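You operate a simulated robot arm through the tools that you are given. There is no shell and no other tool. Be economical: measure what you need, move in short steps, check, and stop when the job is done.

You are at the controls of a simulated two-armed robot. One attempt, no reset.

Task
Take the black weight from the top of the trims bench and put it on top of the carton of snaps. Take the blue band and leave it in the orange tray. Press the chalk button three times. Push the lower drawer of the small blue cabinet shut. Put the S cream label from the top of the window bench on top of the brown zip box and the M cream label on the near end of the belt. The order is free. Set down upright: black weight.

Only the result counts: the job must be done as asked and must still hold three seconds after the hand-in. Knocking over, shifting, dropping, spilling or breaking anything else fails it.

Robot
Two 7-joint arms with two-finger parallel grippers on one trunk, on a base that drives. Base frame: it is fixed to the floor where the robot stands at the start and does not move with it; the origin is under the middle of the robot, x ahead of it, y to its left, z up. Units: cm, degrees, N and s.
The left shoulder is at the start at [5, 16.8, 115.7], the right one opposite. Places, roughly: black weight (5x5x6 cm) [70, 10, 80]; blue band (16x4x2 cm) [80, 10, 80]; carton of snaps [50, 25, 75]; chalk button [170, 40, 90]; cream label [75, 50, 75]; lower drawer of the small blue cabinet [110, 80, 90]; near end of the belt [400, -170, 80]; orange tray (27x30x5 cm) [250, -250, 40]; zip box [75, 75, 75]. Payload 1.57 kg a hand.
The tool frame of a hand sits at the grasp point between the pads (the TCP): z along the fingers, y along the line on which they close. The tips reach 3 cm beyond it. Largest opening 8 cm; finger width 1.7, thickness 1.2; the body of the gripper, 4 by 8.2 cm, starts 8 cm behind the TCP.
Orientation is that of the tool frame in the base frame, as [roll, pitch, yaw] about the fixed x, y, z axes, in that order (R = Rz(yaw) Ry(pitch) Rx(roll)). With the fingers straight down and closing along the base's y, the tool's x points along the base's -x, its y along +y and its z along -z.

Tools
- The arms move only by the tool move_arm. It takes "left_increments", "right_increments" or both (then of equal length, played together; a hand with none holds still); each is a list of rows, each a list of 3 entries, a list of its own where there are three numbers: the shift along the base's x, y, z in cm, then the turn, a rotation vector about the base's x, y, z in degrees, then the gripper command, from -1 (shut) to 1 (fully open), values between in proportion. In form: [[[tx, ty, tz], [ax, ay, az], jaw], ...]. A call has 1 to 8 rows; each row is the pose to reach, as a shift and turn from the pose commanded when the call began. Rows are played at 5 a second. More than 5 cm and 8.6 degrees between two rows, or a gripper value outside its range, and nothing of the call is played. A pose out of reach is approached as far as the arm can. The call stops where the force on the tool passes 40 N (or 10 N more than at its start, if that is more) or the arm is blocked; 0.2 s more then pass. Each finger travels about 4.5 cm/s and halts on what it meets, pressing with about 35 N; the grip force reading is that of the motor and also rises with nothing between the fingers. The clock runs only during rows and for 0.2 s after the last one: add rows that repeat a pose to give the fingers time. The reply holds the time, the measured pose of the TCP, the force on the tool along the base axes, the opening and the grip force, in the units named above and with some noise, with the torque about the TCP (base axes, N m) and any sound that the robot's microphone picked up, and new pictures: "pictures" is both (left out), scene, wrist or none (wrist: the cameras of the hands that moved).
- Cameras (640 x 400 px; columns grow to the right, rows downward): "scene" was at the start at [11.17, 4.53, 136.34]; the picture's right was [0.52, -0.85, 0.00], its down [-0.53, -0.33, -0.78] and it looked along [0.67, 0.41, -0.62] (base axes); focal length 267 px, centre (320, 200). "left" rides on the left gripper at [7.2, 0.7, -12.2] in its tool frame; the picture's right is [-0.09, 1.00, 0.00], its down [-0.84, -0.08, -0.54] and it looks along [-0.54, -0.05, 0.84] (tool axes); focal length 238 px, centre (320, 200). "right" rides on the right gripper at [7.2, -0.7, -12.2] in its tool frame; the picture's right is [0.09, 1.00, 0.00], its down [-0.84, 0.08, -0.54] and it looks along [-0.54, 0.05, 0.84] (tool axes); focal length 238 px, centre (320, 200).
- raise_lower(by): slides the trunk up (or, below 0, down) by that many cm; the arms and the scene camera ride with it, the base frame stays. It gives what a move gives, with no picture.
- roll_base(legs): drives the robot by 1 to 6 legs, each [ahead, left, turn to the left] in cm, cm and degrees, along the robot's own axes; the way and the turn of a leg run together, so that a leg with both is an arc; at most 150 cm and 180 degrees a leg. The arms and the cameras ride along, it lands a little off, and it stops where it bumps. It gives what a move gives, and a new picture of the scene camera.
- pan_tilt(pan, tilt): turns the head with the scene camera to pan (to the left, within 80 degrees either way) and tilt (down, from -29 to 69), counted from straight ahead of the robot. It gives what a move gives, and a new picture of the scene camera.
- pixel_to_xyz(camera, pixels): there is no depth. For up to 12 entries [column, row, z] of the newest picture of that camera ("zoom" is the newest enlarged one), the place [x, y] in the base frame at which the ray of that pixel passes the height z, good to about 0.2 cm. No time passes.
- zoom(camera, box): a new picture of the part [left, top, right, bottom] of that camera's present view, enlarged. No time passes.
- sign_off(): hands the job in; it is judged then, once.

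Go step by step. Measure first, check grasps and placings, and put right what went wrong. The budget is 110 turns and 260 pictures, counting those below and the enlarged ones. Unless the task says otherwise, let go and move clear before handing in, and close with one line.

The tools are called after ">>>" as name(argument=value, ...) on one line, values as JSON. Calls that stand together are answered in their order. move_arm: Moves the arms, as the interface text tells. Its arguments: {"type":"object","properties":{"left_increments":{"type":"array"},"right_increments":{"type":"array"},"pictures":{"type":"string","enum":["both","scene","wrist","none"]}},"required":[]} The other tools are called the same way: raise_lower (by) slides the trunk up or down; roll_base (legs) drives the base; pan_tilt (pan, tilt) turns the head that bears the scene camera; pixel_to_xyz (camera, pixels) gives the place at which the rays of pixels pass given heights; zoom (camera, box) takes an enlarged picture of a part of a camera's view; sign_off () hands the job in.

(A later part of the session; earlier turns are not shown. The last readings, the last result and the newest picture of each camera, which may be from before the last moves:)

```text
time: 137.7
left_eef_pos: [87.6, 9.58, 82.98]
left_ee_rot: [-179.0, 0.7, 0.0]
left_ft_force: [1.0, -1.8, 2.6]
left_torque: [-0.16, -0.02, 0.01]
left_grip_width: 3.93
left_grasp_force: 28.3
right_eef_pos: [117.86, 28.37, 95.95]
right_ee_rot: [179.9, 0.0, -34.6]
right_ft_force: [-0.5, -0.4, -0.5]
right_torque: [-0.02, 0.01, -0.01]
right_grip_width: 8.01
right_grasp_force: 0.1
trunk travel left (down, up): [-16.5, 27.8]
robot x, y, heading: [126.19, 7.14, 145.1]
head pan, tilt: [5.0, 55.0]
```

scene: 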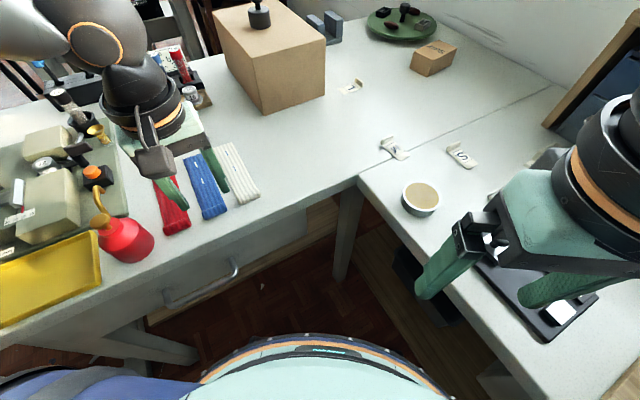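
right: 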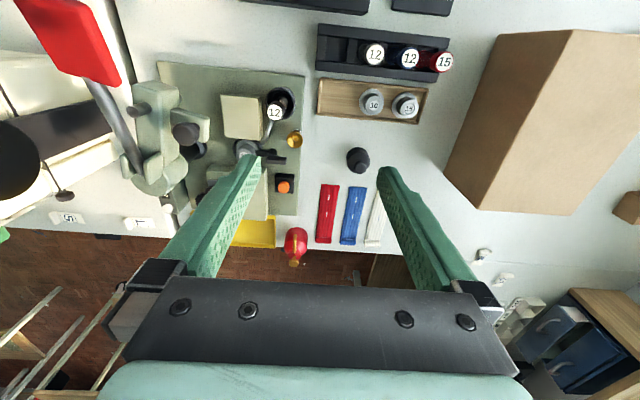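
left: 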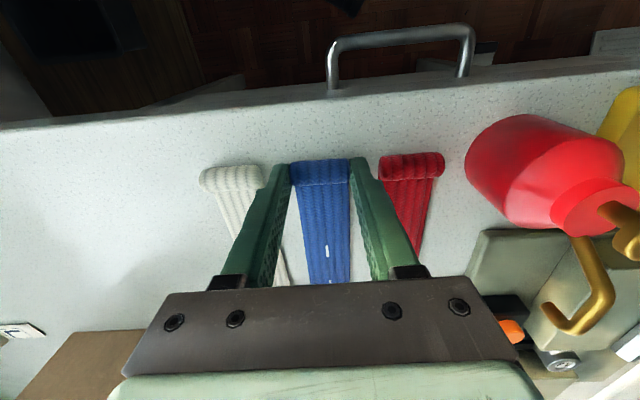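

Gripped at 3.93 cm. Lift straight up.

>>> move_arm(left_increments=[[[0, 0, 2], [0, 0, 0], -0.5], [[0, 0, 5], [0, 0, 0], -0.5], [[0, 0, 9], [0, 0, 0], -0.5], [[1, 0, 13], [0, 0, 0], -0.5], [[3, -1, 16], [0, 0, 0], -0.5], [[5, -2, 17], [0, 0, 0], -0.5]], pictures="both")

```text
time: 139.1
left_eef_pos: [92.35, 7.6, 100.13]
left_ee_rot: [-179.0, 0.6, 0.0]
left_ft_force: [0.2, 0.0, -1.0]
left_torque: [0.01, -0.03, 0.01]
left_grip_width: 3.9
left_grasp_force: 34.4
right_eef_pos: [117.83, 28.49, 95.89]
right_ee_rot: [179.9, 0.1, -34.5]
right_ft_force: [-1.2, -0.3, -0.6]
right_torque: [0.02, -0.01, 0.0]
right_grip_width: 7.98
right_grasp_force: 0.0
trunk travel left (down, up): [-16.5, 27.8]
robot x, y, heading: [126.75, 7.51, 145.1]
head pan, tilt: [5.0, 55.0]
```

scene: 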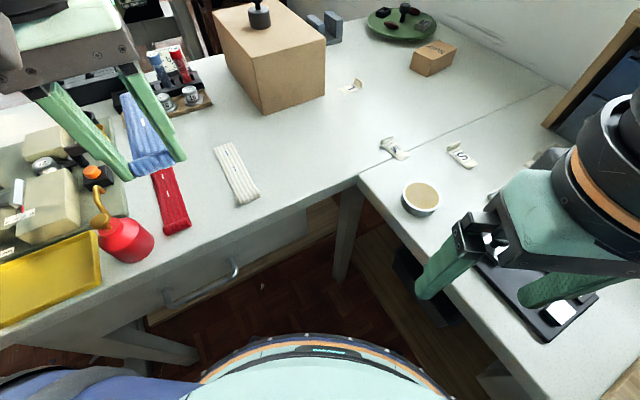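
left: 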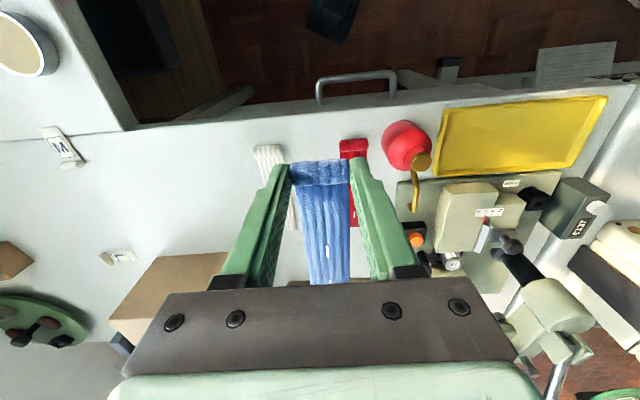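

Band is held level. Pull it closer, then turn back left 28° so M lies in the right hand's workspace.

>>> move_arm(left_increments=[[[4, -1.5, 2], [0, 0, 0], -0.5], [[8, -3, 4], [0, 0, 0], -0.5]], pictures="none")

>>> roll_base(legs=[[0, 0, 28]])

>>> pan_tilt(pan=-25, tilt=50)

```text
time: 139.7
left_eef_pos: [100.35, 4.46, 104.13]
left_ee_rot: [-179.0, 0.7, 0.0]
left_ft_force: [-0.4, 0.2, 0.6]
left_torque: [0.0, -0.05, 0.01]
left_grip_width: 3.87
left_grasp_force: 35.4
right_eef_pos: [117.85, 28.47, 95.95]
right_ee_rot: [180.0, 0.0, -34.6]
right_ft_force: [0.2, 0.7, 0.3]
right_torque: [-0.02, 0.02, -0.01]
right_grip_width: 8.0
right_grasp_force: 0.0
trunk travel left (down, up): [-16.5, 27.8]
robot x, y, heading: [126.33, 7.06, 145.2]
head pan, tilt: [5.0, 55.0]
```

```text
time: 141.5
left_eef_pos: [104.48, -7.35, 104.21]
left_ee_rot: [-179.0, 0.6, 27.8]
left_ft_force: [-0.1, -0.5, 0.2]
left_torque: [0.0, 0.01, 0.0]
left_grip_width: 3.86
left_grasp_force: 34.9
right_eef_pos: [108.77, 21.95, 95.93]
right_ee_rot: [179.9, 0.1, -6.8]
right_ft_force: [-1.4, 0.1, -0.3]
right_torque: [-0.01, 0.0, 0.0]
right_grip_width: 8.0
right_grasp_force: 0.0
trunk travel left (down, up): [-16.5, 27.8]
robot x, y, heading: [126.63, 7.33, 172.9]
head pan, tilt: [5.0, 55.0]
```

scene: 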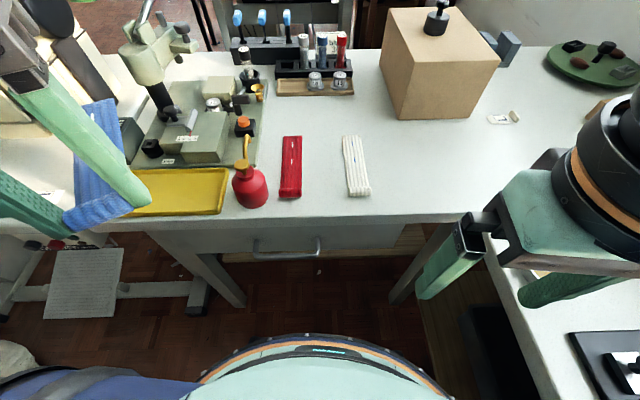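

```text
time: 142.5
left_eef_pos: [104.26, -7.45, 104.1]
left_ee_rot: [-179.0, 0.9, 28.4]
left_ft_force: [-53.5, 11.7, -25.7]
left_torque: [-2.26, -4.94, 2.47]
left_grip_width: 3.87
left_grasp_force: 34.6
right_eef_pos: [108.79, 22.01, 96.03]
right_ee_rot: [180.0, 0.0, -6.8]
right_ft_force: [0.4, -0.5, -0.1]
right_torque: [0.0, 0.01, 0.0]
right_grip_width: 8.0
right_grasp_force: 0.1
trunk travel left (down, up): [-16.5, 27.8]
robot x, y, heading: [126.3, 7.13, 173.3]
head pan, tilt: [-25.0, 50.0]
```

scene: 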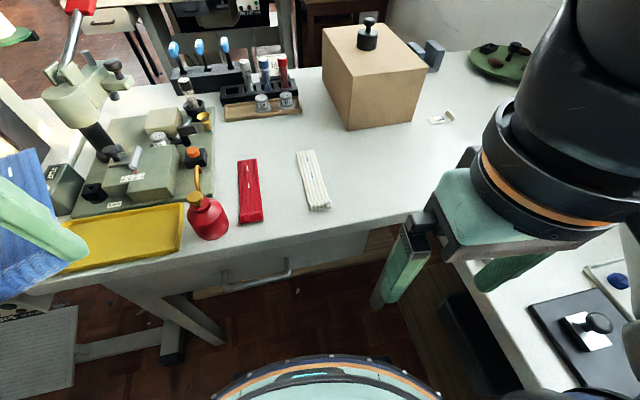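

A strange 60 N reading on the left hand appeared. I'll check it with a small hold and a wrist view before anything else.

>>> move_arm(left_increments=[[[0, 0, 0], [0, 0, 0], -0.5]], pictures="wrist")

```text
time: 142.9
left_eef_pos: [104.15, -7.46, 103.97]
left_ee_rot: [-179.1, 0.9, 28.3]
left_ft_force: [-53.7, 12.9, -27.7]
left_torque: [-2.47, -4.78, 2.52]
left_grip_width: 3.87
left_grasp_force: 34.5
right_eef_pos: [108.79, 22.01, 95.87]
right_ee_rot: [179.9, 0.0, -6.7]
right_ft_force: [-0.4, -0.6, 0.0]
right_torque: [0.03, 0.02, 0.01]
right_grip_width: 7.97
right_grasp_force: 0.0
trunk travel left (down, up): [-16.5, 27.8]
robot x, y, heading: [126.64, 7.35, 173.1]
head pan, tilt: [-25.0, 50.0]
```

left: 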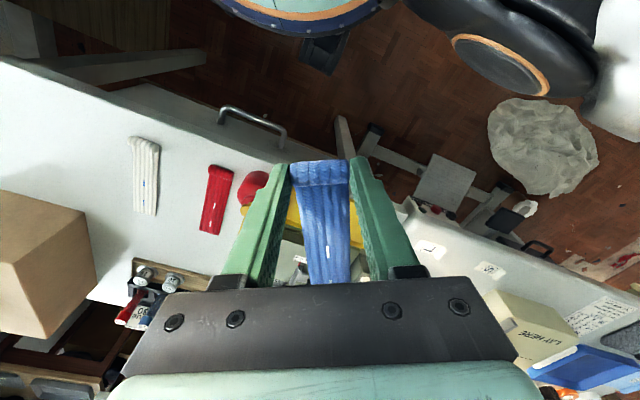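

The hand is now close to the head (camera ~15 cm away), so the head likely pressed it. Turn the head back.

>>> pan_tilt(pan=5, tilt=55)

```text
time: 143.8
left_eef_pos: [104.4, -7.33, 104.19]
left_ee_rot: [-179.0, 0.7, 27.8]
left_ft_force: [-0.4, 0.4, -0.3]
left_torque: [0.01, -0.05, 0.0]
left_grip_width: 3.9
left_grasp_force: 34.7
right_eef_pos: [108.74, 22.02, 95.97]
right_ee_rot: [179.9, 0.1, -6.8]
right_ft_force: [-0.6, 0.1, -0.6]
right_torque: [0.0, 0.02, 0.01]
right_grip_width: 7.98
right_grasp_force: 0.1
trunk travel left (down, up): [-16.5, 27.8]
robot x, y, heading: [126.46, 7.17, 173.2]
head pan, tilt: [5.0, 55.0]
```

scene: 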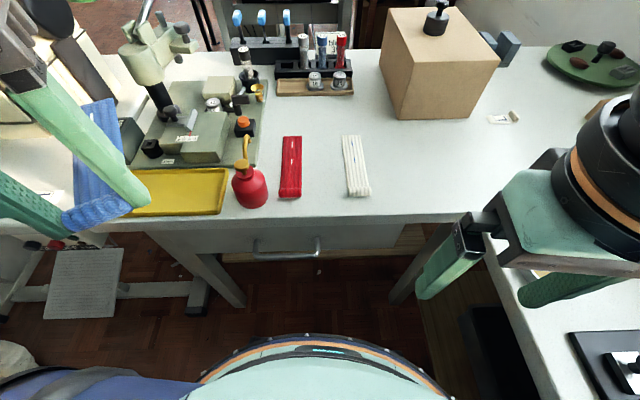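

Released. Now bring the right hand over M's roll (87.3,45.3), yaw squared.

>>> move_arm(right_increments=[[[-3, 3.4, 0], [0, 0, 3], 0.5], [[-6, 6.8, 0], [0, 0, 6.8], 0.5], [[-9, 10, 0], [0, 0, 6.8], 0.5], [[-12, 13.3, 0], [0, 0, 6.8], 0.5], [[-15, 16.6, -1], [0, 0, 6.8], 0.5], [[-18, 20, -2], [0, 0, 6.8], 0.5], [[-21, 23.2, -4], [0, 0, 6.8], 0.5], [[-21, 23.2, -4], [0, 0, 6.8], 0.5]], left_increments=[[[0, -1, -1], [0, 0, 0], -0.5], [[0, -2, -2], [0, 0, 0], -0.5], [[0, -3, -3], [0, 0, 0], -0.5], [[0, -4, -3], [0, 0, 0], -0.5], [[0, -4, -3], [0, 0, 0], -0.5], [[0, -4, -3], [0, 0, 0], -0.5], [[0, -4, -3], [0, 0, 0], -0.5], [[0, -4, -3], [0, 0, 0], -0.5]], pictures="both")

```text
time: 145.6
left_eef_pos: [104.35, -11.41, 101.25]
left_ee_rot: [-179.0, 0.7, 27.7]
left_ft_force: [0.2, -0.3, 0.5]
left_torque: [-0.05, 0.01, 0.03]
left_grip_width: 3.88
left_grasp_force: 35.0
right_eef_pos: [87.92, 45.31, 92.02]
right_ee_rot: [179.9, 0.0, -0.1]
right_ft_force: [0.4, -0.4, 1.3]
right_torque: [0.01, 0.02, -0.01]
right_grip_width: 6.01
right_grasp_force: 0.0
trunk travel left (down, up): [-16.5, 27.8]
robot x, y, heading: [126.53, 6.96, 173.1]
head pan, tilt: [5.0, 55.0]
```

scene: 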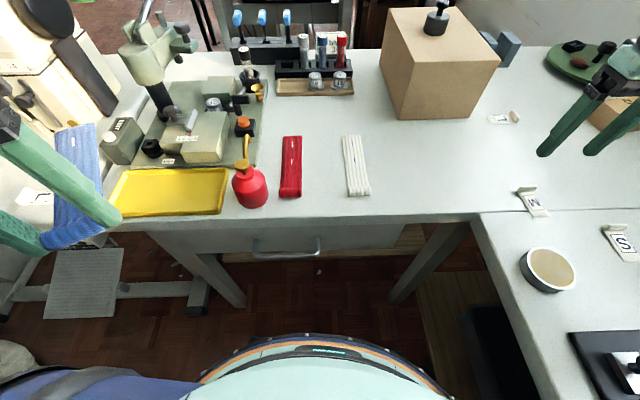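
right: 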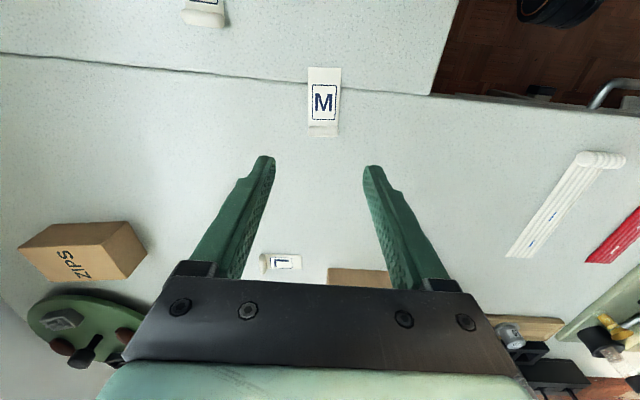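
left: 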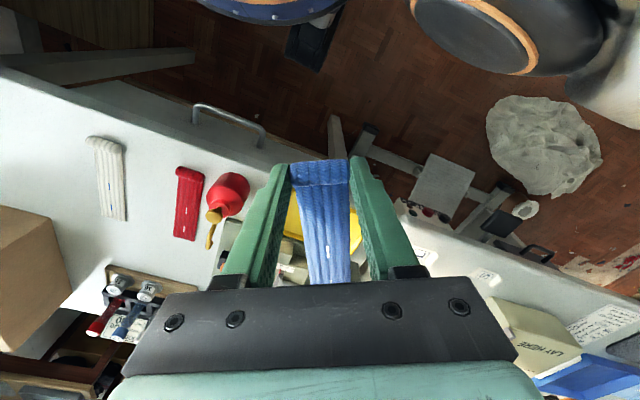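

M roll at (323,130) in the right wrist view. Compute.

>>> zoom(camera="right", box=[260, 50, 390, 160])

>>> pixel_to_xyz(camera="right", pixels=[[323, 130, 80.3], [308, 130, 80.3], [338, 130, 80.3], [323, 136, 79.5], [323, 68, 79.5], [323, 123, 80.5]])

```text
3.64 times, centred on (325, 105) of right
```

zoom: 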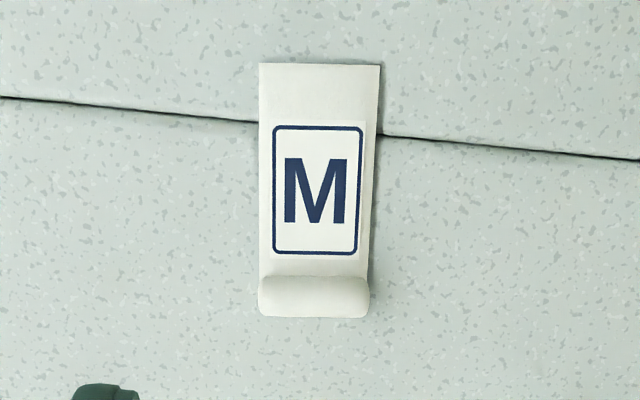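

```text
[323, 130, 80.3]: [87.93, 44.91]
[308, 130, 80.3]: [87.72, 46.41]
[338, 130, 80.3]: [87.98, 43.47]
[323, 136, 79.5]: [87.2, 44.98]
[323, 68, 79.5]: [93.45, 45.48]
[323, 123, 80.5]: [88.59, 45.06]
```

Roll centre (87.9,44.95). Descend in two stages.

>>> move_arm(right_increments=[[[0, -0.35, -3], [0, 0, 0], 0.5], [[0, -0.35, -6], [0, 0, 0], 0.5], [[0, -0.35, -8], [0, 0, 0], 0.5], [[0, -0.35, -9], [0, 0, 0], 0.5], [[0, -0.35, -9], [0, 0, 0], 0.5]], pictures="wrist")

```text
time: 146.8
left_eef_pos: [104.42, -11.45, 101.11]
left_ee_rot: [-179.0, 0.6, 27.8]
left_ft_force: [-0.6, -0.5, 0.2]
left_torque: [-0.01, -0.02, -0.03]
left_grip_width: 3.88
left_grasp_force: 34.6
right_eef_pos: [87.8, 44.87, 82.98]
right_ee_rot: [179.9, 0.1, 0.0]
right_ft_force: [0.2, -0.1, 1.4]
right_torque: [0.05, 0.0, -0.06]
right_grip_width: 5.99
right_grasp_force: 0.0
trunk travel left (down, up): [-16.5, 27.8]
robot x, y, heading: [126.56, 7.33, 173.0]
head pan, tilt: [5.0, 55.0]
```

right: 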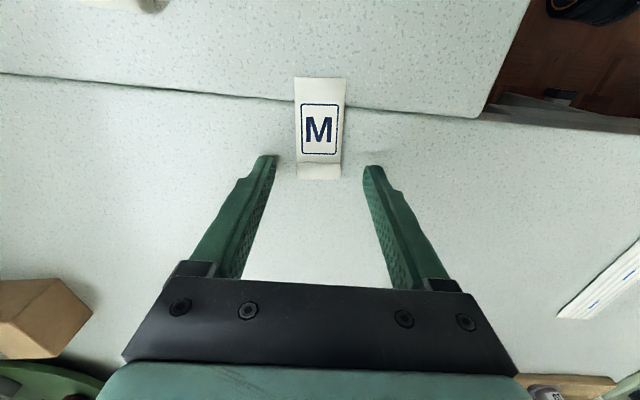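

Roll sits right between the tips. Lower a hair and close.

>>> move_arm(right_increments=[[[0, 0, -0.25], [0, 0, 0], 0.3], [[0, 0, -0.25], [0, 0, 0], -0.2], [[0, 0, -0.25], [0, 0, 0], -0.7], [[0, 0, -0.25], [0, 0, 0], -0.7], [[0, 0, -0.25], [0, 0, 0], -0.7]], pictures="none")

>>> move_arm(right_increments=[[[0, 0, 2], [0, 0, 0], -0.7], [[0, 0, 6], [0, 0, 0], -0.7], [[0, 0, 10], [0, 0, 0], -0.7], [[0, 0, 13], [0, 0, 0], -0.7]], pictures="both")

```text
time: 148.0
left_eef_pos: [104.52, -11.5, 101.41]
left_ee_rot: [-178.9, 0.8, 27.9]
left_ft_force: [0.0, 1.2, -0.8]
left_torque: [0.04, 0.01, 0.02]
left_grip_width: 3.87
left_grasp_force: 34.9
right_eef_pos: [87.9, 44.92, 83.02]
right_ee_rot: [-180.0, 0.5, -0.1]
right_ft_force: [0.9, 8.1, 28.3]
right_torque: [0.41, -0.24, 0.12]
right_grip_width: 2.8
right_grasp_force: 30.4
trunk travel left (down, up): [-16.5, 27.8]
robot x, y, heading: [126.2, 7.06, 173.2]
head pan, tilt: [5.0, 55.0]
```

```text
time: 149.0
left_eef_pos: [104.25, -11.4, 101.27]
left_ee_rot: [-179.0, 0.7, 27.7]
left_ft_force: [-0.4, -0.4, -0.3]
left_torque: [-0.01, -0.02, 0.0]
left_grip_width: 3.87
left_grasp_force: 34.7
right_eef_pos: [87.91, 44.84, 95.81]
right_ee_rot: [179.8, 0.0, 0.0]
right_ft_force: [0.8, 0.9, 0.2]
right_torque: [0.02, -0.04, -0.01]
right_grip_width: 2.59
right_grasp_force: 34.6
trunk travel left (down, up): [-16.5, 27.8]
robot x, y, heading: [126.16, 7.46, 172.8]
head pan, tilt: [5.0, 55.0]
```

scene: 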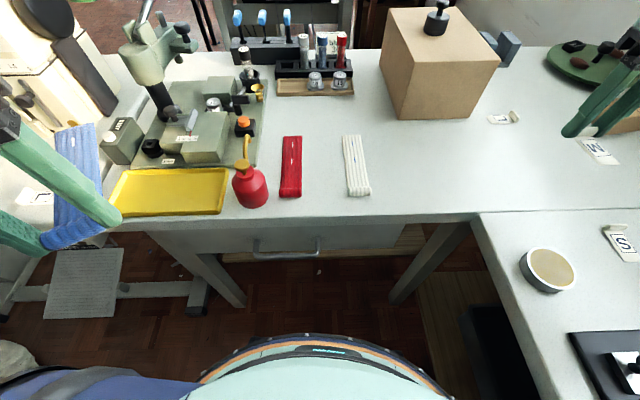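
right: 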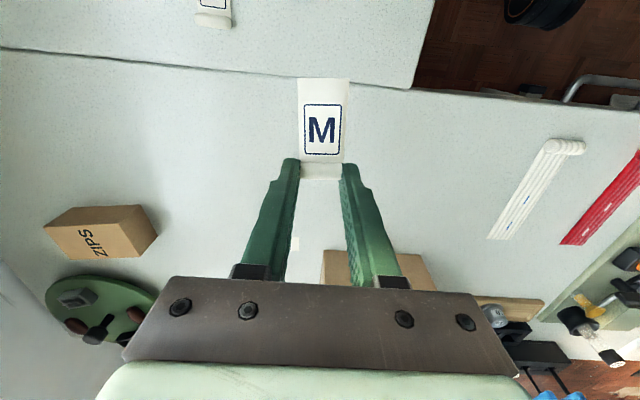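

M is held (2.59 cm). Tuck the right hand, raise the trunk slightly, turn and drive out of the aisle toward the tray rack.

>>> move_arm(right_increments=[[[3, -3, 1.5], [0, 0, 0], -0.7], [[6, -6.5, 3], [0, 0, 0], -0.7], [[9, -10, 4], [0, 0, 0], -0.7], [[12, -13.4, 5], [0, 0, 0], -0.7], [[15, -16.5, 5], [0, 0, 0], -0.7], [[18, -19, 5], [0, 0, 0], -0.7], [[20, -21, 5], [0, 0, 0], -0.7]], pictures="none")

>>> raise_lower(by=10)

>>> roll_base(legs=[[0, 0, 97], [60, 27, 0], [75, 0, 0], [75, 0, 0], [0, 0, 90]])

>>> pan_tilt(pan=-15, tilt=35)

```text
time: 150.6
left_eef_pos: [104.3, -11.4, 101.2]
left_ee_rot: [-178.9, 0.7, 27.8]
left_ft_force: [-0.2, 0.4, 0.5]
left_torque: [0.04, -0.01, 0.04]
left_grip_width: 3.87
left_grasp_force: 35.2
right_eef_pos: [107.88, 23.86, 100.71]
right_ee_rot: [179.8, 0.0, -0.1]
right_ft_force: [-0.2, -0.4, -0.1]
right_torque: [0.03, -0.04, 0.02]
right_grip_width: 2.58
right_grasp_force: 34.9
trunk travel left (down, up): [-16.5, 27.8]
robot x, y, heading: [126.46, 7.1, 173.0]
head pan, tilt: [5.0, 55.0]
```

```text
time: 151.9
left_eef_pos: [104.32, -11.39, 111.15]
left_ee_rot: [-179.1, 0.7, 27.8]
left_ft_force: [0.1, 0.0, -0.4]
left_torque: [0.0, 0.0, -0.03]
left_grip_width: 3.87
left_grasp_force: 34.9
right_eef_pos: [107.96, 23.81, 110.67]
right_ee_rot: [179.9, 0.0, 0.0]
right_ft_force: [-0.3, 0.1, -0.2]
right_torque: [0.0, 0.05, 0.01]
right_grip_width: 2.61
right_grasp_force: 35.4
trunk travel left (down, up): [-26.5, 17.8]
robot x, y, heading: [126.58, 6.87, 173.3]
head pan, tilt: [5.0, 55.0]
```

```text
time: 170.9
left_eef_pos: [171.84, -185.55, 111.18]
left_ee_rot: [-179.0, 0.7, -146.5]
left_ft_force: [-0.6, 1.1, -0.6]
left_torque: [0.04, -0.03, -0.01]
left_grip_width: 3.91
left_grasp_force: 35.0
right_eef_pos: [171.84, -220.95, 110.69]
right_ee_rot: [180.0, 0.1, -174.3]
right_ft_force: [-0.6, 0.0, -0.4]
right_torque: [-0.03, 0.0, 0.0]
right_grip_width: 2.47
right_grasp_force: 35.1
trunk travel left (down, up): [-26.5, 17.8]
robot x, y, heading: [152.04, -205.96, -1.4]
head pan, tilt: [5.0, 55.0]
```

scene: 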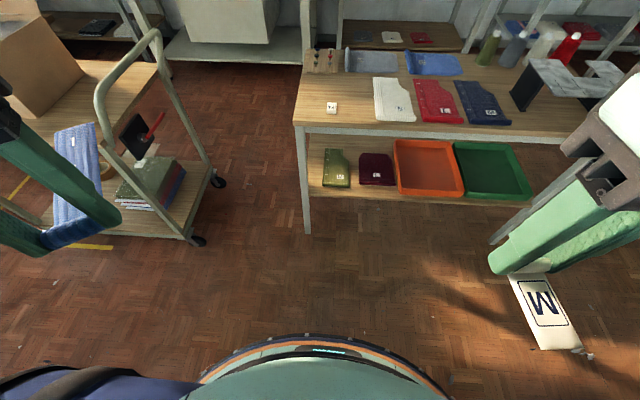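

```text
time: 171.8
left_eef_pos: [171.76, -185.63, 111.12]
left_ee_rot: [-178.9, 0.8, -146.5]
left_ft_force: [0.4, 0.1, -0.6]
left_torque: [0.01, 0.01, 0.03]
left_grip_width: 3.9
left_grasp_force: 35.2
right_eef_pos: [171.83, -220.9, 110.83]
right_ee_rot: [179.9, 0.0, -174.5]
right_ft_force: [0.6, 0.1, -0.3]
right_torque: [-0.04, 0.0, 0.0]
right_grip_width: 2.48
right_grasp_force: 34.8
trunk travel left (down, up): [-26.5, 17.8]
robot x, y, heading: [151.6, -206.16, -1.3]
head pan, tilt: [-15.0, 35.0]
```

scene: 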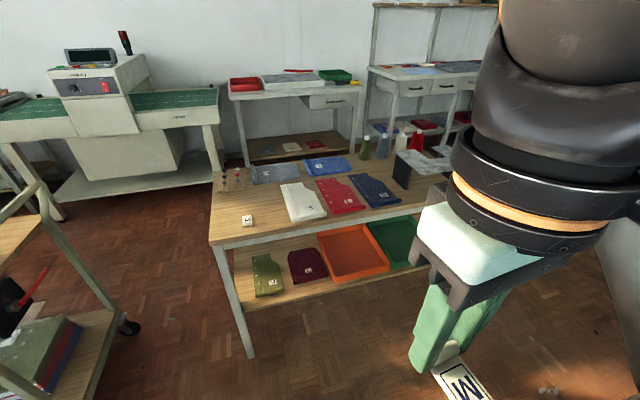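

The orange tray is on the lower shelf at (352,250), the belt machine at (130,100). Measure both.

>>> pixel_to_xyz(camera="scene", pixels=[[333, 285, 45], [388, 268, 45], [365, 224, 45], [318, 234, 45], [210, 243, 80], [252, 357, 0], [315, 232, 80], [125, 325, 0], [25, 108, 85], [190, 98, 85], [218, 92, 85], [130, 103, 85]])

>>> zoom(camera="scene", box=[0, 20, 240, 170])

>>> zoom(camera="scene", box=[200, 150, 440, 320])

```text
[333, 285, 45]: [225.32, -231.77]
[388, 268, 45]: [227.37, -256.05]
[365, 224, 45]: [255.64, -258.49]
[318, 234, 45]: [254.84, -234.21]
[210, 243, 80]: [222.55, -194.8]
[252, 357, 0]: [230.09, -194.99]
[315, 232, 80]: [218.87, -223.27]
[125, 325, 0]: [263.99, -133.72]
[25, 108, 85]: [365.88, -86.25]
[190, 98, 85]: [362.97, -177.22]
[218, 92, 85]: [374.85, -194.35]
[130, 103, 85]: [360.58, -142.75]
```

```text
2.67 times, centred on (120, 95) of scene
```

zoom: 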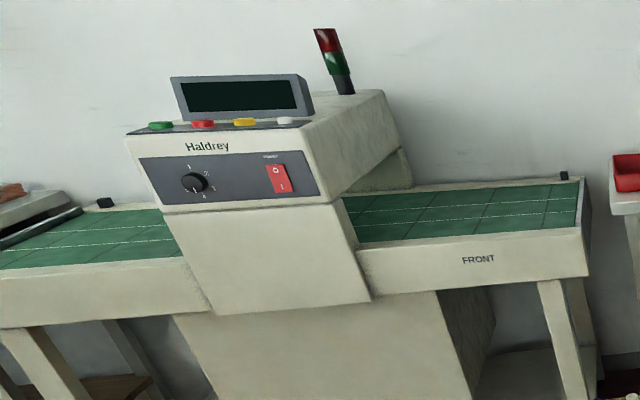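

```text
2.35 times, centred on (320, 235) of scene
```

zoom: 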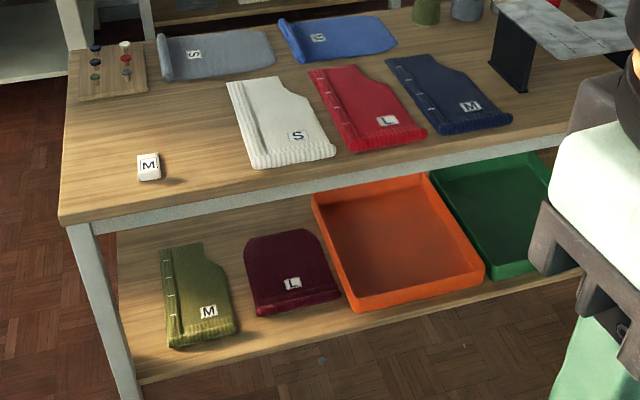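

The near ("FRONT") belt end is at y≈−175…−190, x≈375–400. The tray (x 225–255, y −232…−257, rim z≈45) lies beneath the table top, so I'll insert the band with a strongly tilted hand. Drive to about (177,−259).

>>> roll_base(legs=[[0, 0, 1.3], [24, -53, 0]])

>>> pan_tilt(pan=10, tilt=45)

```text
time: 177.3
left_eef_pos: [194.8, -237.72, 111.22]
left_ee_rot: [-179.1, 0.7, -144.9]
left_ft_force: [-0.9, 0.1, 0.4]
left_torque: [0.0, 0.02, 0.04]
left_grip_width: 3.87
left_grasp_force: 35.0
right_eef_pos: [195.67, -273.31, 110.76]
right_ee_rot: [180.0, 0.0, -172.9]
right_ft_force: [-0.3, -0.2, -0.3]
right_torque: [0.04, 0.0, 0.01]
right_grip_width: 2.45
right_grasp_force: 34.7
trunk travel left (down, up): [-26.5, 17.8]
robot x, y, heading: [174.81, -259.15, 0.4]
head pan, tilt: [-15.0, 35.0]
```

scene: 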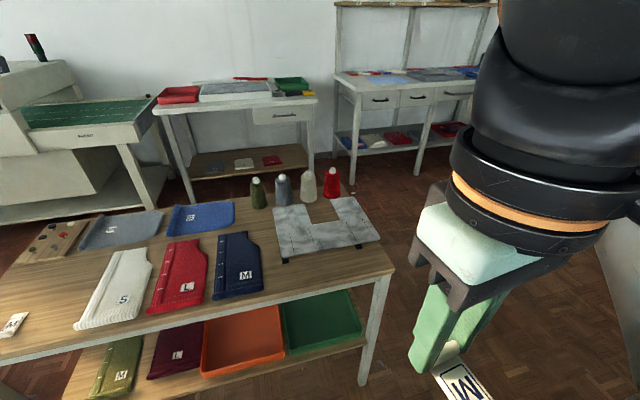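

```text
time: 178.2
left_eef_pos: [194.84, -237.73, 111.22]
left_ee_rot: [-179.0, 0.8, -145.1]
left_ft_force: [-0.6, 0.0, -0.5]
left_torque: [-0.04, 0.0, 0.02]
left_grip_width: 3.88
left_grasp_force: 35.0
right_eef_pos: [195.6, -273.24, 110.84]
right_ee_rot: [179.9, 0.0, -172.9]
right_ft_force: [0.4, -0.8, 0.0]
right_torque: [-0.03, 0.0, -0.02]
right_grip_width: 2.45
right_grasp_force: 35.3
trunk travel left (down, up): [-26.5, 17.8]
robot x, y, heading: [175.19, -258.94, 0.1]
head pan, tilt: [10.0, 45.0]
```

scene: 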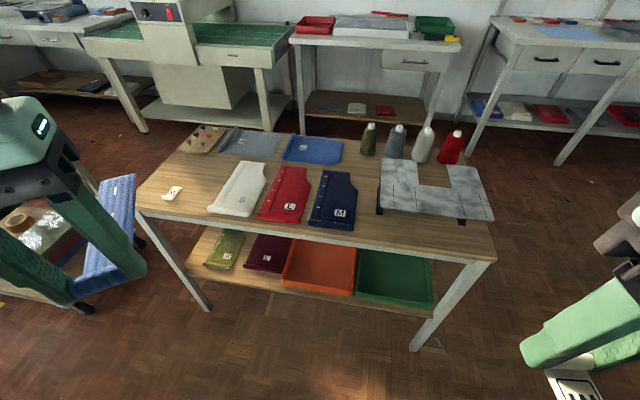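

Rotate the band to point straight ahead, then lower the trunk fully; measure the tray in this view.

>>> pixel_to_xyz(camera="scene", pixels=[[282, 279, 45], [353, 291, 45], [357, 250, 45], [300, 241, 45], [290, 240, 80], [240, 296, 40], [360, 308, 40], [490, 258, 80], [137, 210, 80]])

>>> move_arm(left_increments=[[[0, 0, 0], [0, 0, -8.5], -0.5], [[0, 0, 0], [0, 0, -17], -0.5], [[0, 0, 0], [0, 0, -25.5], -0.5], [[0, 0, 0], [0, 0, -34], -0.5]], pictures="none")

>>> raise_lower(by=-26)

>>> pan_tilt(pan=10, tilt=40)

```text
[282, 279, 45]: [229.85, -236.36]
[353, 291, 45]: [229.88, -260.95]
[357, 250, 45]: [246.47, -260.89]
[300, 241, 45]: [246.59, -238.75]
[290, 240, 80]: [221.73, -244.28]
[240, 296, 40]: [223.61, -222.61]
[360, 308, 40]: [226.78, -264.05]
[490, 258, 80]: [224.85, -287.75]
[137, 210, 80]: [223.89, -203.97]
```

```text
time: 179.2
left_eef_pos: [194.69, -237.77, 111.3]
left_ee_rot: [-179.1, 0.7, -179.1]
left_ft_force: [-0.6, -1.1, -0.3]
left_torque: [0.0, -0.01, 0.01]
left_grip_width: 3.87
left_grasp_force: 35.2
right_eef_pos: [195.67, -273.16, 110.84]
right_ee_rot: [179.9, 0.0, -172.9]
right_ft_force: [0.1, 0.9, -0.1]
right_torque: [-0.02, -0.02, -0.02]
right_grip_width: 2.46
right_grasp_force: 35.3
trunk travel left (down, up): [-26.5, 17.8]
robot x, y, heading: [175.55, -259.23, 0.3]
head pan, tilt: [10.0, 45.0]
```

```text
time: 181.8
left_eef_pos: [194.81, -237.87, 85.22]
left_ee_rot: [-179.0, 0.7, -179.1]
left_ft_force: [-0.2, 0.1, -0.2]
left_torque: [0.01, 0.0, 0.03]
left_grip_width: 3.86
left_grasp_force: 35.1
right_eef_pos: [195.67, -273.21, 84.69]
right_ee_rot: [179.9, 0.0, -172.9]
right_ft_force: [-0.6, -0.1, -0.4]
right_torque: [0.01, 0.01, -0.01]
right_grip_width: 2.44
right_grasp_force: 34.5
trunk travel left (down, up): [-0.5, 43.8]
robot x, y, heading: [175.34, -258.94, 0.5]
head pan, tilt: [10.0, 45.0]
```

```text
time: 182.5
left_eef_pos: [194.74, -237.73, 85.27]
left_ee_rot: [-179.0, 0.7, -179.1]
left_ft_force: [0.5, 0.1, -0.2]
left_torque: [0.01, 0.03, -0.02]
left_grip_width: 3.87
left_grasp_force: 34.6
right_eef_pos: [195.6, -273.15, 84.73]
right_ee_rot: [179.9, 0.0, -172.9]
right_ft_force: [0.0, 0.6, -0.4]
right_torque: [-0.03, -0.01, 0.02]
right_grip_width: 2.48
right_grasp_force: 34.9
trunk travel left (down, up): [-0.5, 43.8]
robot x, y, heading: [175.41, -259.16, 0.3]
head pan, tilt: [10.0, 40.0]
```

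scene: 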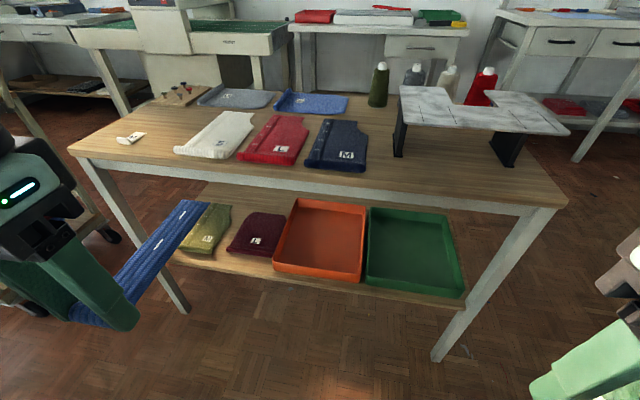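

Now the tray is fully visible: rim corners (274,262), (359,279), (367,207), (296,199). Triangulate against the former view.

>>> pixel_to_xyz(camera="scene", pixels=[[274, 262, 45], [274, 262, 42], [274, 262, 48], [359, 279, 45], [359, 279, 48], [367, 207, 45], [296, 199, 45], [367, 207, 48], [296, 199, 48], [300, 183, 77], [270, 195, 77], [320, 285, 40]])

```text
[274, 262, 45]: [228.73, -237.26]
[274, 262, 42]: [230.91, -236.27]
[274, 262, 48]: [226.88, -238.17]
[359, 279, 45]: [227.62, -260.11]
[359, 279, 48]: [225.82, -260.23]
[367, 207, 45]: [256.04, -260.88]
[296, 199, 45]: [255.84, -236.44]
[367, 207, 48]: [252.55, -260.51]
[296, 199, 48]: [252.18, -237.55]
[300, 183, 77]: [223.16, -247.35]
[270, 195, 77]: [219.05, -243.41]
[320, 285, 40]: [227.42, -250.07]
```

Tray: x 228–256, y −237…−261, rim z≈45; table front edge x≈221. I'll back off, set the hand low with a 60° tilt in free space, then drive forward to insert.

>>> roll_base(legs=[[-23, -3, 0]])

>>> move_arm(left_increments=[[[4, -1, -4], [0, 0, 0], -0.5], [[7.5, -1, -7.5], [0, 0, 0], -0.5], [[11, -1, -11], [0, 0, 0], -0.5], [[14.5, -1, -14.5], [0, 0, 0], -0.5], [[18, -1, -18], [0, 0, 0], -0.5], [[21, -1, -21.5], [0, 0, 0], -0.5], [[23, -1, -25], [0, 0, 0], -0.5]], pictures="scene")

```text
time: 184.2
left_eef_pos: [171.83, -240.93, 85.22]
left_ee_rot: [-179.0, 0.7, -178.8]
left_ft_force: [0.8, -0.2, -0.1]
left_torque: [0.0, 0.0, -0.04]
left_grip_width: 3.89
left_grasp_force: 34.9
right_eef_pos: [172.96, -276.38, 84.76]
right_ee_rot: [179.9, -0.1, -172.7]
right_ft_force: [0.0, 1.0, 0.6]
right_torque: [0.0, 0.05, 0.01]
right_grip_width: 2.5
right_grasp_force: 35.0
trunk travel left (down, up): [-0.5, 43.8]
robot x, y, heading: [152.35, -262.69, 0.5]
head pan, tilt: [10.0, 40.0]
```

scene: 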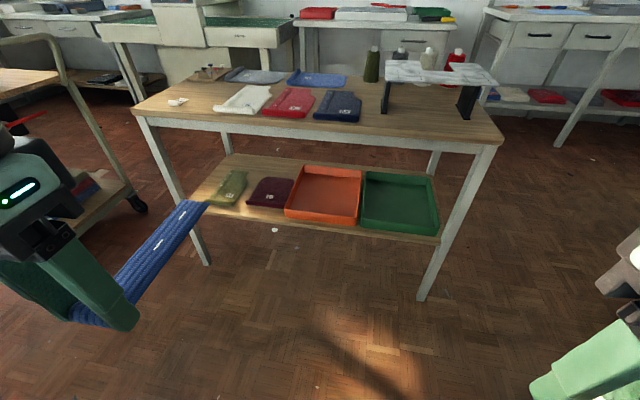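

```text
refused: row 1 steps farther than a row can; nothing moved
```

>>> move_arm(left_increments=[[[3.1, -1, -3.1], [0, 0, 0], -0.5], [[6.2, -2, -6.2], [0, 0, 0], -0.5], [[9.3, -3, -9.3], [0, 0, 0], -0.5], [[12.4, -4, -12.4], [0, 0, 0], -0.5], [[15.5, -5, -15.5], [0, -7, 0], -0.5], [[18.6, -6, -18.6], [0, -14, 0], -0.5], [[21.7, -7, -21.7], [0, -21, 0], -0.5], [[24.8, -8, -24.8], [0, -28, 0], -0.5]], pictures="scene")

```text
time: 186.0
left_eef_pos: [196.49, -248.66, 60.6]
left_ee_rot: [-178.2, 28.8, -178.5]
left_ft_force: [-0.4, -0.3, -0.7]
left_torque: [0.04, 0.03, 0.02]
left_grip_width: 3.85
left_grasp_force: 34.7
left hand out of reach, approached as far as the arm can: row 8
right_eef_pos: [172.87, -276.21, 84.75]
right_ee_rot: [179.9, 0.1, -172.6]
right_ft_force: [0.8, 0.6, -0.2]
right_torque: [-0.03, 0.03, 0.04]
right_grip_width: 2.44
right_grasp_force: 34.9
trunk travel left (down, up): [-0.5, 43.8]
robot x, y, heading: [152.76, -261.88, 0.5]
head pan, tilt: [10.0, 40.0]
```

scene: 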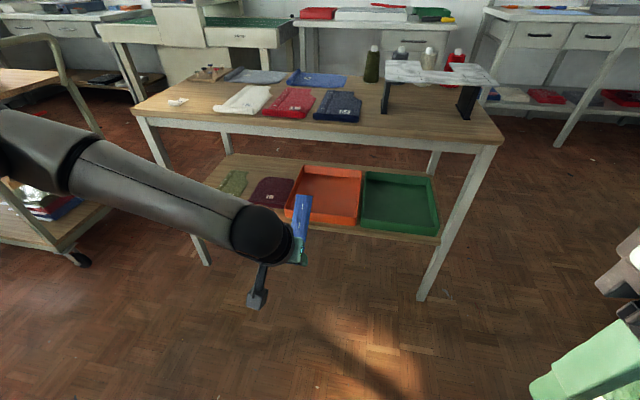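

Good posture. Continue tilting to 60° and down to z≈51.

>>> move_arm(left_increments=[[[3, 0, -2.5], [0, -8, 0], -0.5], [[6, 0, -5], [0, -16, 0], -0.5], [[9, 0, -7.5], [0, -24, 0], -0.5], [[12, 0, -9.5], [0, -31, 0], -0.5], [[12, 0, -9.5], [0, -31, 0], -0.5]], pictures="both")

```text
time: 187.2
left_eef_pos: [207.13, -243.18, 62.46]
left_ee_rot: [-177.3, 59.3, -177.6]
left_ft_force: [0.2, 0.6, -0.5]
left_torque: [0.02, 0.0, 0.01]
left_grip_width: 3.86
left_grasp_force: 35.0
left hand out of reach, approached as far as the arm can: row 1, 2, 3, 4, 5
right_eef_pos: [172.87, -276.19, 84.77]
right_ee_rot: [179.9, 0.0, -172.6]
right_ft_force: [0.5, 0.8, -0.8]
right_torque: [0.01, 0.03, -0.01]
right_grip_width: 2.48
right_grasp_force: 34.5
trunk travel left (down, up): [-0.5, 43.8]
robot x, y, heading: [152.39, -261.76, 0.6]
head pan, tilt: [10.0, 40.0]
```

scene: 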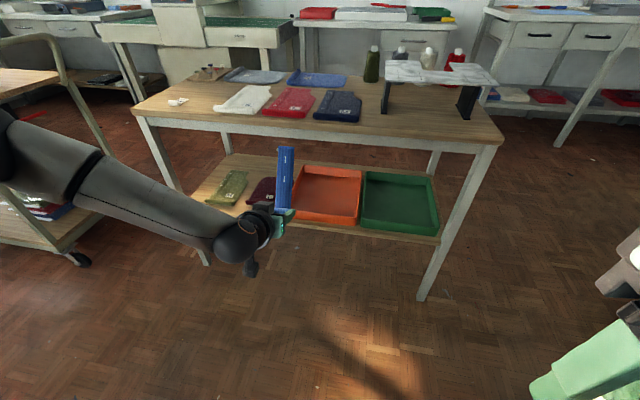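
left: 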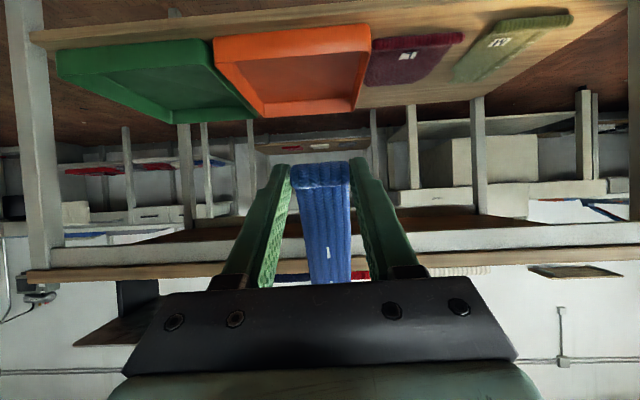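

Limit reached at fwd 55/z 62. Try pulling back to fwd ~49 and lower.

>>> move_arm(left_increments=[[[-3, -1, -3], [0, 0, 0], -0.5], [[-5, -3, -6], [0, 0, 0], -0.5], [[-6, -4, -10], [0, 0, 0], -0.5], [[-6, -4, -12], [0, 0, 0], -0.5], [[-6, -4, -12], [0, 0, 0], -0.5]], pictures="scene")

```text
time: 188.4
left_eef_pos: [204.02, -244.52, 62.69]
left_ee_rot: [-177.3, 59.2, -177.8]
left_ft_force: [-0.4, -0.4, 0.1]
left_torque: [-0.03, 0.03, 0.0]
left_grip_width: 3.83
left_grasp_force: 35.2
left hand out of reach, approached as far as the arm can: row 1, 2, 3, 4, 5
right_eef_pos: [172.86, -276.22, 84.81]
right_ee_rot: [179.9, 0.0, -172.7]
right_ft_force: [1.1, 0.1, 0.0]
right_torque: [0.01, -0.03, 0.01]
right_grip_width: 2.46
right_grasp_force: 35.0
trunk travel left (down, up): [-0.5, 43.8]
robot x, y, heading: [152.49, -262.3, 0.6]
head pan, tilt: [10.0, 40.0]
```

scene: 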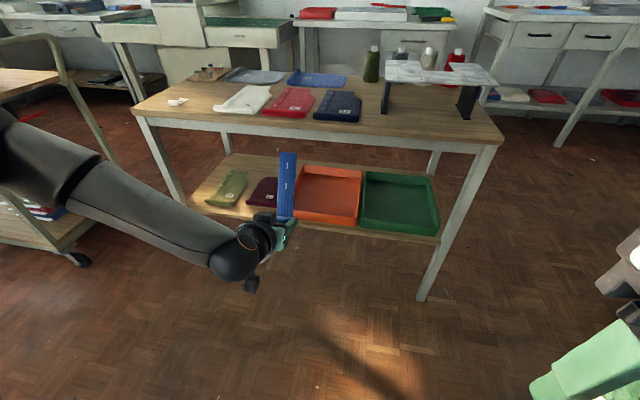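

The wrist pitch limits this. Try 43° tilt and lower z.

>>> move_arm(left_increments=[[[-1, -2, -1], [0, 8, 0], -0.5], [[-2, -4, -4], [0, 16, 0], -0.5], [[-2, -5, -7], [0, 16, 0], -0.5], [[-2, -5, -10], [0, 16, 0], -0.5], [[-2, -5, -12], [0, 16, 0], -0.5], [[-2, -5, -12], [0, 16, 0], -0.5]], pictures="both")

```text
time: 189.8
left_eef_pos: [200.32, -243.41, 57.06]
left_ee_rot: [-177.9, 43.7, -178.4]
left_ft_force: [0.4, 0.0, -0.4]
left_torque: [-0.02, -0.02, 0.05]
left_grip_width: 3.87
left_grasp_force: 35.6
left hand out of reach, approached as far as the arm can: row 1, 2, 3, 4, 5, 6
right_eef_pos: [172.94, -276.24, 84.62]
right_ee_rot: [179.9, 0.0, -172.7]
right_ft_force: [0.9, -0.2, 0.2]
right_torque: [0.01, 0.03, 0.02]
right_grip_width: 2.5
right_grasp_force: 35.2
trunk travel left (down, up): [-0.5, 43.8]
robot x, y, heading: [152.43, -262.26, 0.5]
head pan, tilt: [10.0, 40.0]
```

scene: 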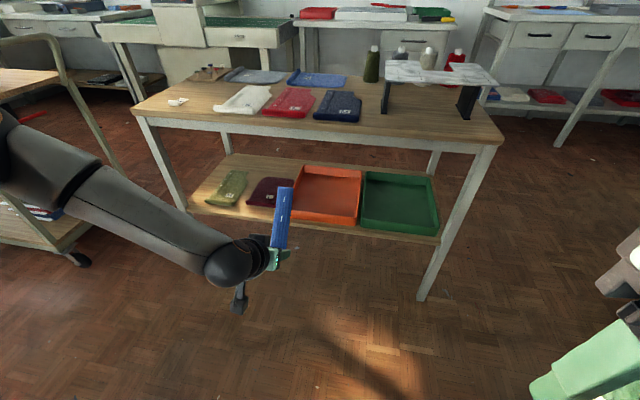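
left: 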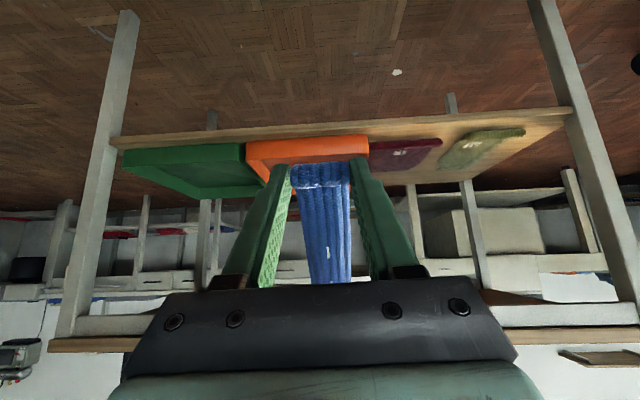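

Lower wrist heights seem to shrink forward reach, so try closer in: fwd 40 at z 50 with the same tilt.

>>> move_arm(left_increments=[[[-4, 0, -1], [0, 0, 0], -0.5], [[-8, 0, -2], [0, 0, 0], -0.5], [[-8, 0, -5], [0, 0, 0], -0.5], [[-8, 0, -7], [0, 0, 0], -0.5], [[-8, 0, -7], [0, 0, 0], -0.5]], pictures="none")

```text
time: 191.0
left_eef_pos: [192.63, -242.39, 55.56]
left_ee_rot: [-177.9, 43.6, -178.5]
left_ft_force: [0.3, -1.0, -0.9]
left_torque: [0.0, 0.02, 0.01]
left_grip_width: 3.83
left_grasp_force: 34.9
left hand out of reach, approached as far as the arm can: row 1, 2, 3, 4, 5
right_eef_pos: [172.83, -276.17, 84.76]
right_ee_rot: [179.9, 0.0, -172.6]
right_ft_force: [-0.5, -0.1, 0.1]
right_torque: [-0.04, 0.02, 0.0]
right_grip_width: 2.47
right_grasp_force: 34.4
trunk travel left (down, up): [-0.5, 43.8]
robot x, y, heading: [152.27, -262.16, 0.5]
head pan, tilt: [10.0, 40.0]
```

The floor of the hand's range at this tilt is z≈56, so the band will be released about 8 cm above the tray floor with the roll inside the front rim. Check the table's edge thickness for wrist clearance.

>>> zoom(camera="scene", box=[200, 100, 440, 270])

>>> zoom(camera="left", box=[100, 80, 540, 355])

```text
2.35 times, centred on (320, 185) of scene
```

zoom: 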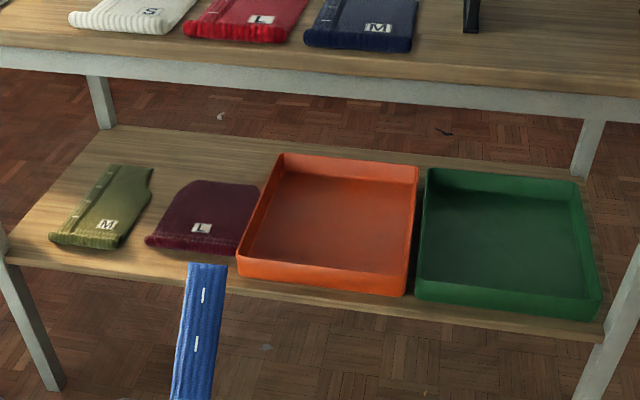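

```text
1.45 times, centred on (320, 218) of left
```

zoom: 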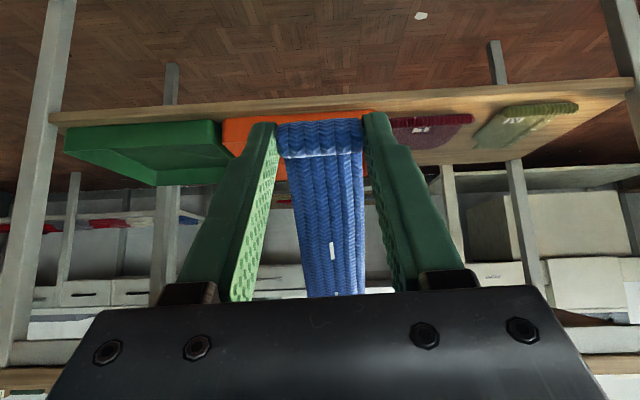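

>>> pixel_to_xyz(camera="zoom", pixels=[[320, 98, 77], [320, 98, 75], [320, 98, 73], [320, 62, 81], [320, 62, 79], [237, 258, 45], [405, 275, 45], [418, 165, 45], [280, 153, 45], [320, 285, 41], [130, 262, 40], [330, 255, 41]])

```text
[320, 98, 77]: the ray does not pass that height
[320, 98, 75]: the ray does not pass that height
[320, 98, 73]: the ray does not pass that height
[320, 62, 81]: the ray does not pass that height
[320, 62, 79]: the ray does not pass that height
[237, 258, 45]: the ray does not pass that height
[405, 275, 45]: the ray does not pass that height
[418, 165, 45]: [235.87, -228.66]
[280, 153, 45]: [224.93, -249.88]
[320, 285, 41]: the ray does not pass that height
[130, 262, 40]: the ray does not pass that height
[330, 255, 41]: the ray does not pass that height
```

>>> pixel_to_xyz(camera="scene", pixels=[[320, 141.7, 77], [320, 141.7, 75], [320, 141.7, 73], [320, 126.4, 81], [320, 126.4, 79], [284.7, 209.6, 45], [356.1, 216.9, 45], [361.6, 170.1, 45], [303, 165, 45], [320, 221, 41]])

```text
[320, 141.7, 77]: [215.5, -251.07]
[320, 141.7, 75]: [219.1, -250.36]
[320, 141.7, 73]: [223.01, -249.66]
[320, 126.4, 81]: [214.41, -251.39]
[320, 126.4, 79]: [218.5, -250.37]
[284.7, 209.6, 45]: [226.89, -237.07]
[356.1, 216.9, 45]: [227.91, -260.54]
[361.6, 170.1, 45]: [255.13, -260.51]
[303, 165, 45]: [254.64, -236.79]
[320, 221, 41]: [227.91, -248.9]
```

>>> pixel_to_xyz(camera="scene", pixels=[[233, 261, 70], [233, 261, 67], [233, 261, 73], [205, 261, 70], [233, 236, 72], [275, 258, 57]])

```text
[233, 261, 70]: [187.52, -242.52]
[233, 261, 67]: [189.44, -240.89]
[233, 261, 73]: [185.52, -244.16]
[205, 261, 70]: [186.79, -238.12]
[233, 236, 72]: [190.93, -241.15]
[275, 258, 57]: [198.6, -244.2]
```

Wrist ball ≈4.7 cm radius, so TCP at x≈230 leaves clearance. Set the arm at fwd 48, strafe to align y≈−249, and drive in part way.

>>> move_arm(left_increments=[[[4, 0, 0.8], [0, 0, 0], -0.5], [[7.7, 0, 1.5], [0, 0, 0], -0.5], [[7.7, 0, 1.2], [0, 0, 0], -0.5]], pictures="none")

>>> roll_base(legs=[[0, -5.8, -0.5], [20, 0, 0]])

>>> zoom(camera="left", box=[0, 0, 640, 400])

```text
time: 191.8
left_eef_pos: [200.39, -242.43, 56.81]
left_ee_rot: [-177.9, 43.7, -178.4]
left_ft_force: [0.3, -0.3, 0.1]
left_torque: [0.0, 0.0, -0.01]
left_grip_width: 3.85
left_grasp_force: 35.6
right_eef_pos: [172.96, -276.27, 84.72]
right_ee_rot: [179.9, 0.1, -172.6]
right_ft_force: [-0.3, -0.8, -0.5]
right_torque: [0.01, 0.02, -0.01]
right_grip_width: 2.49
right_grasp_force: 35.3
trunk travel left (down, up): [-0.5, 43.8]
robot x, y, heading: [152.4, -262.01, 0.5]
head pan, tilt: [10.0, 40.0]
```

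```text
time: 194.2
left_eef_pos: [220.82, -248.93, 56.76]
left_ee_rot: [-177.9, 43.7, -179.2]
left_ft_force: [-0.7, -0.3, 0.1]
left_torque: [0.0, 0.04, 0.0]
left_grip_width: 3.84
left_grasp_force: 35.0
right_eef_pos: [192.89, -282.36, 84.73]
right_ee_rot: [179.9, 0.0, -173.5]
right_ft_force: [0.1, -0.5, -0.1]
right_torque: [0.02, 0.01, -0.01]
right_grip_width: 2.49
right_grasp_force: 35.0
trunk travel left (down, up): [-0.5, 43.8]
robot x, y, heading: [172.55, -268.0, -0.4]
head pan, tilt: [10.0, 40.0]
```

scene: 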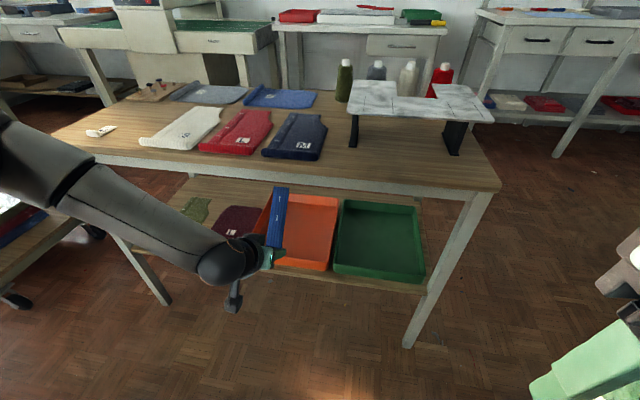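

```text
1.00 times, centred on (320, 200) of left (not enlarged: the box is as wide or as high as the picture)
```

zoom: 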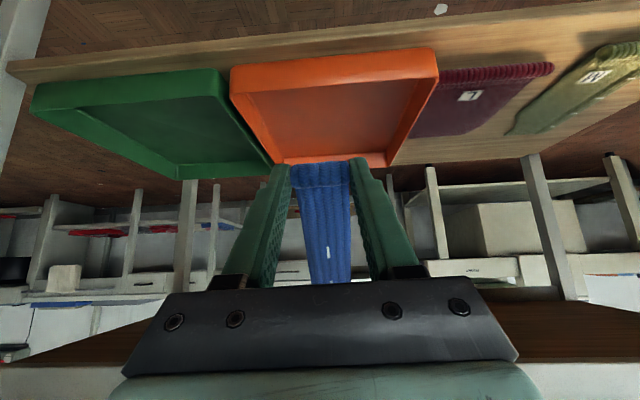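

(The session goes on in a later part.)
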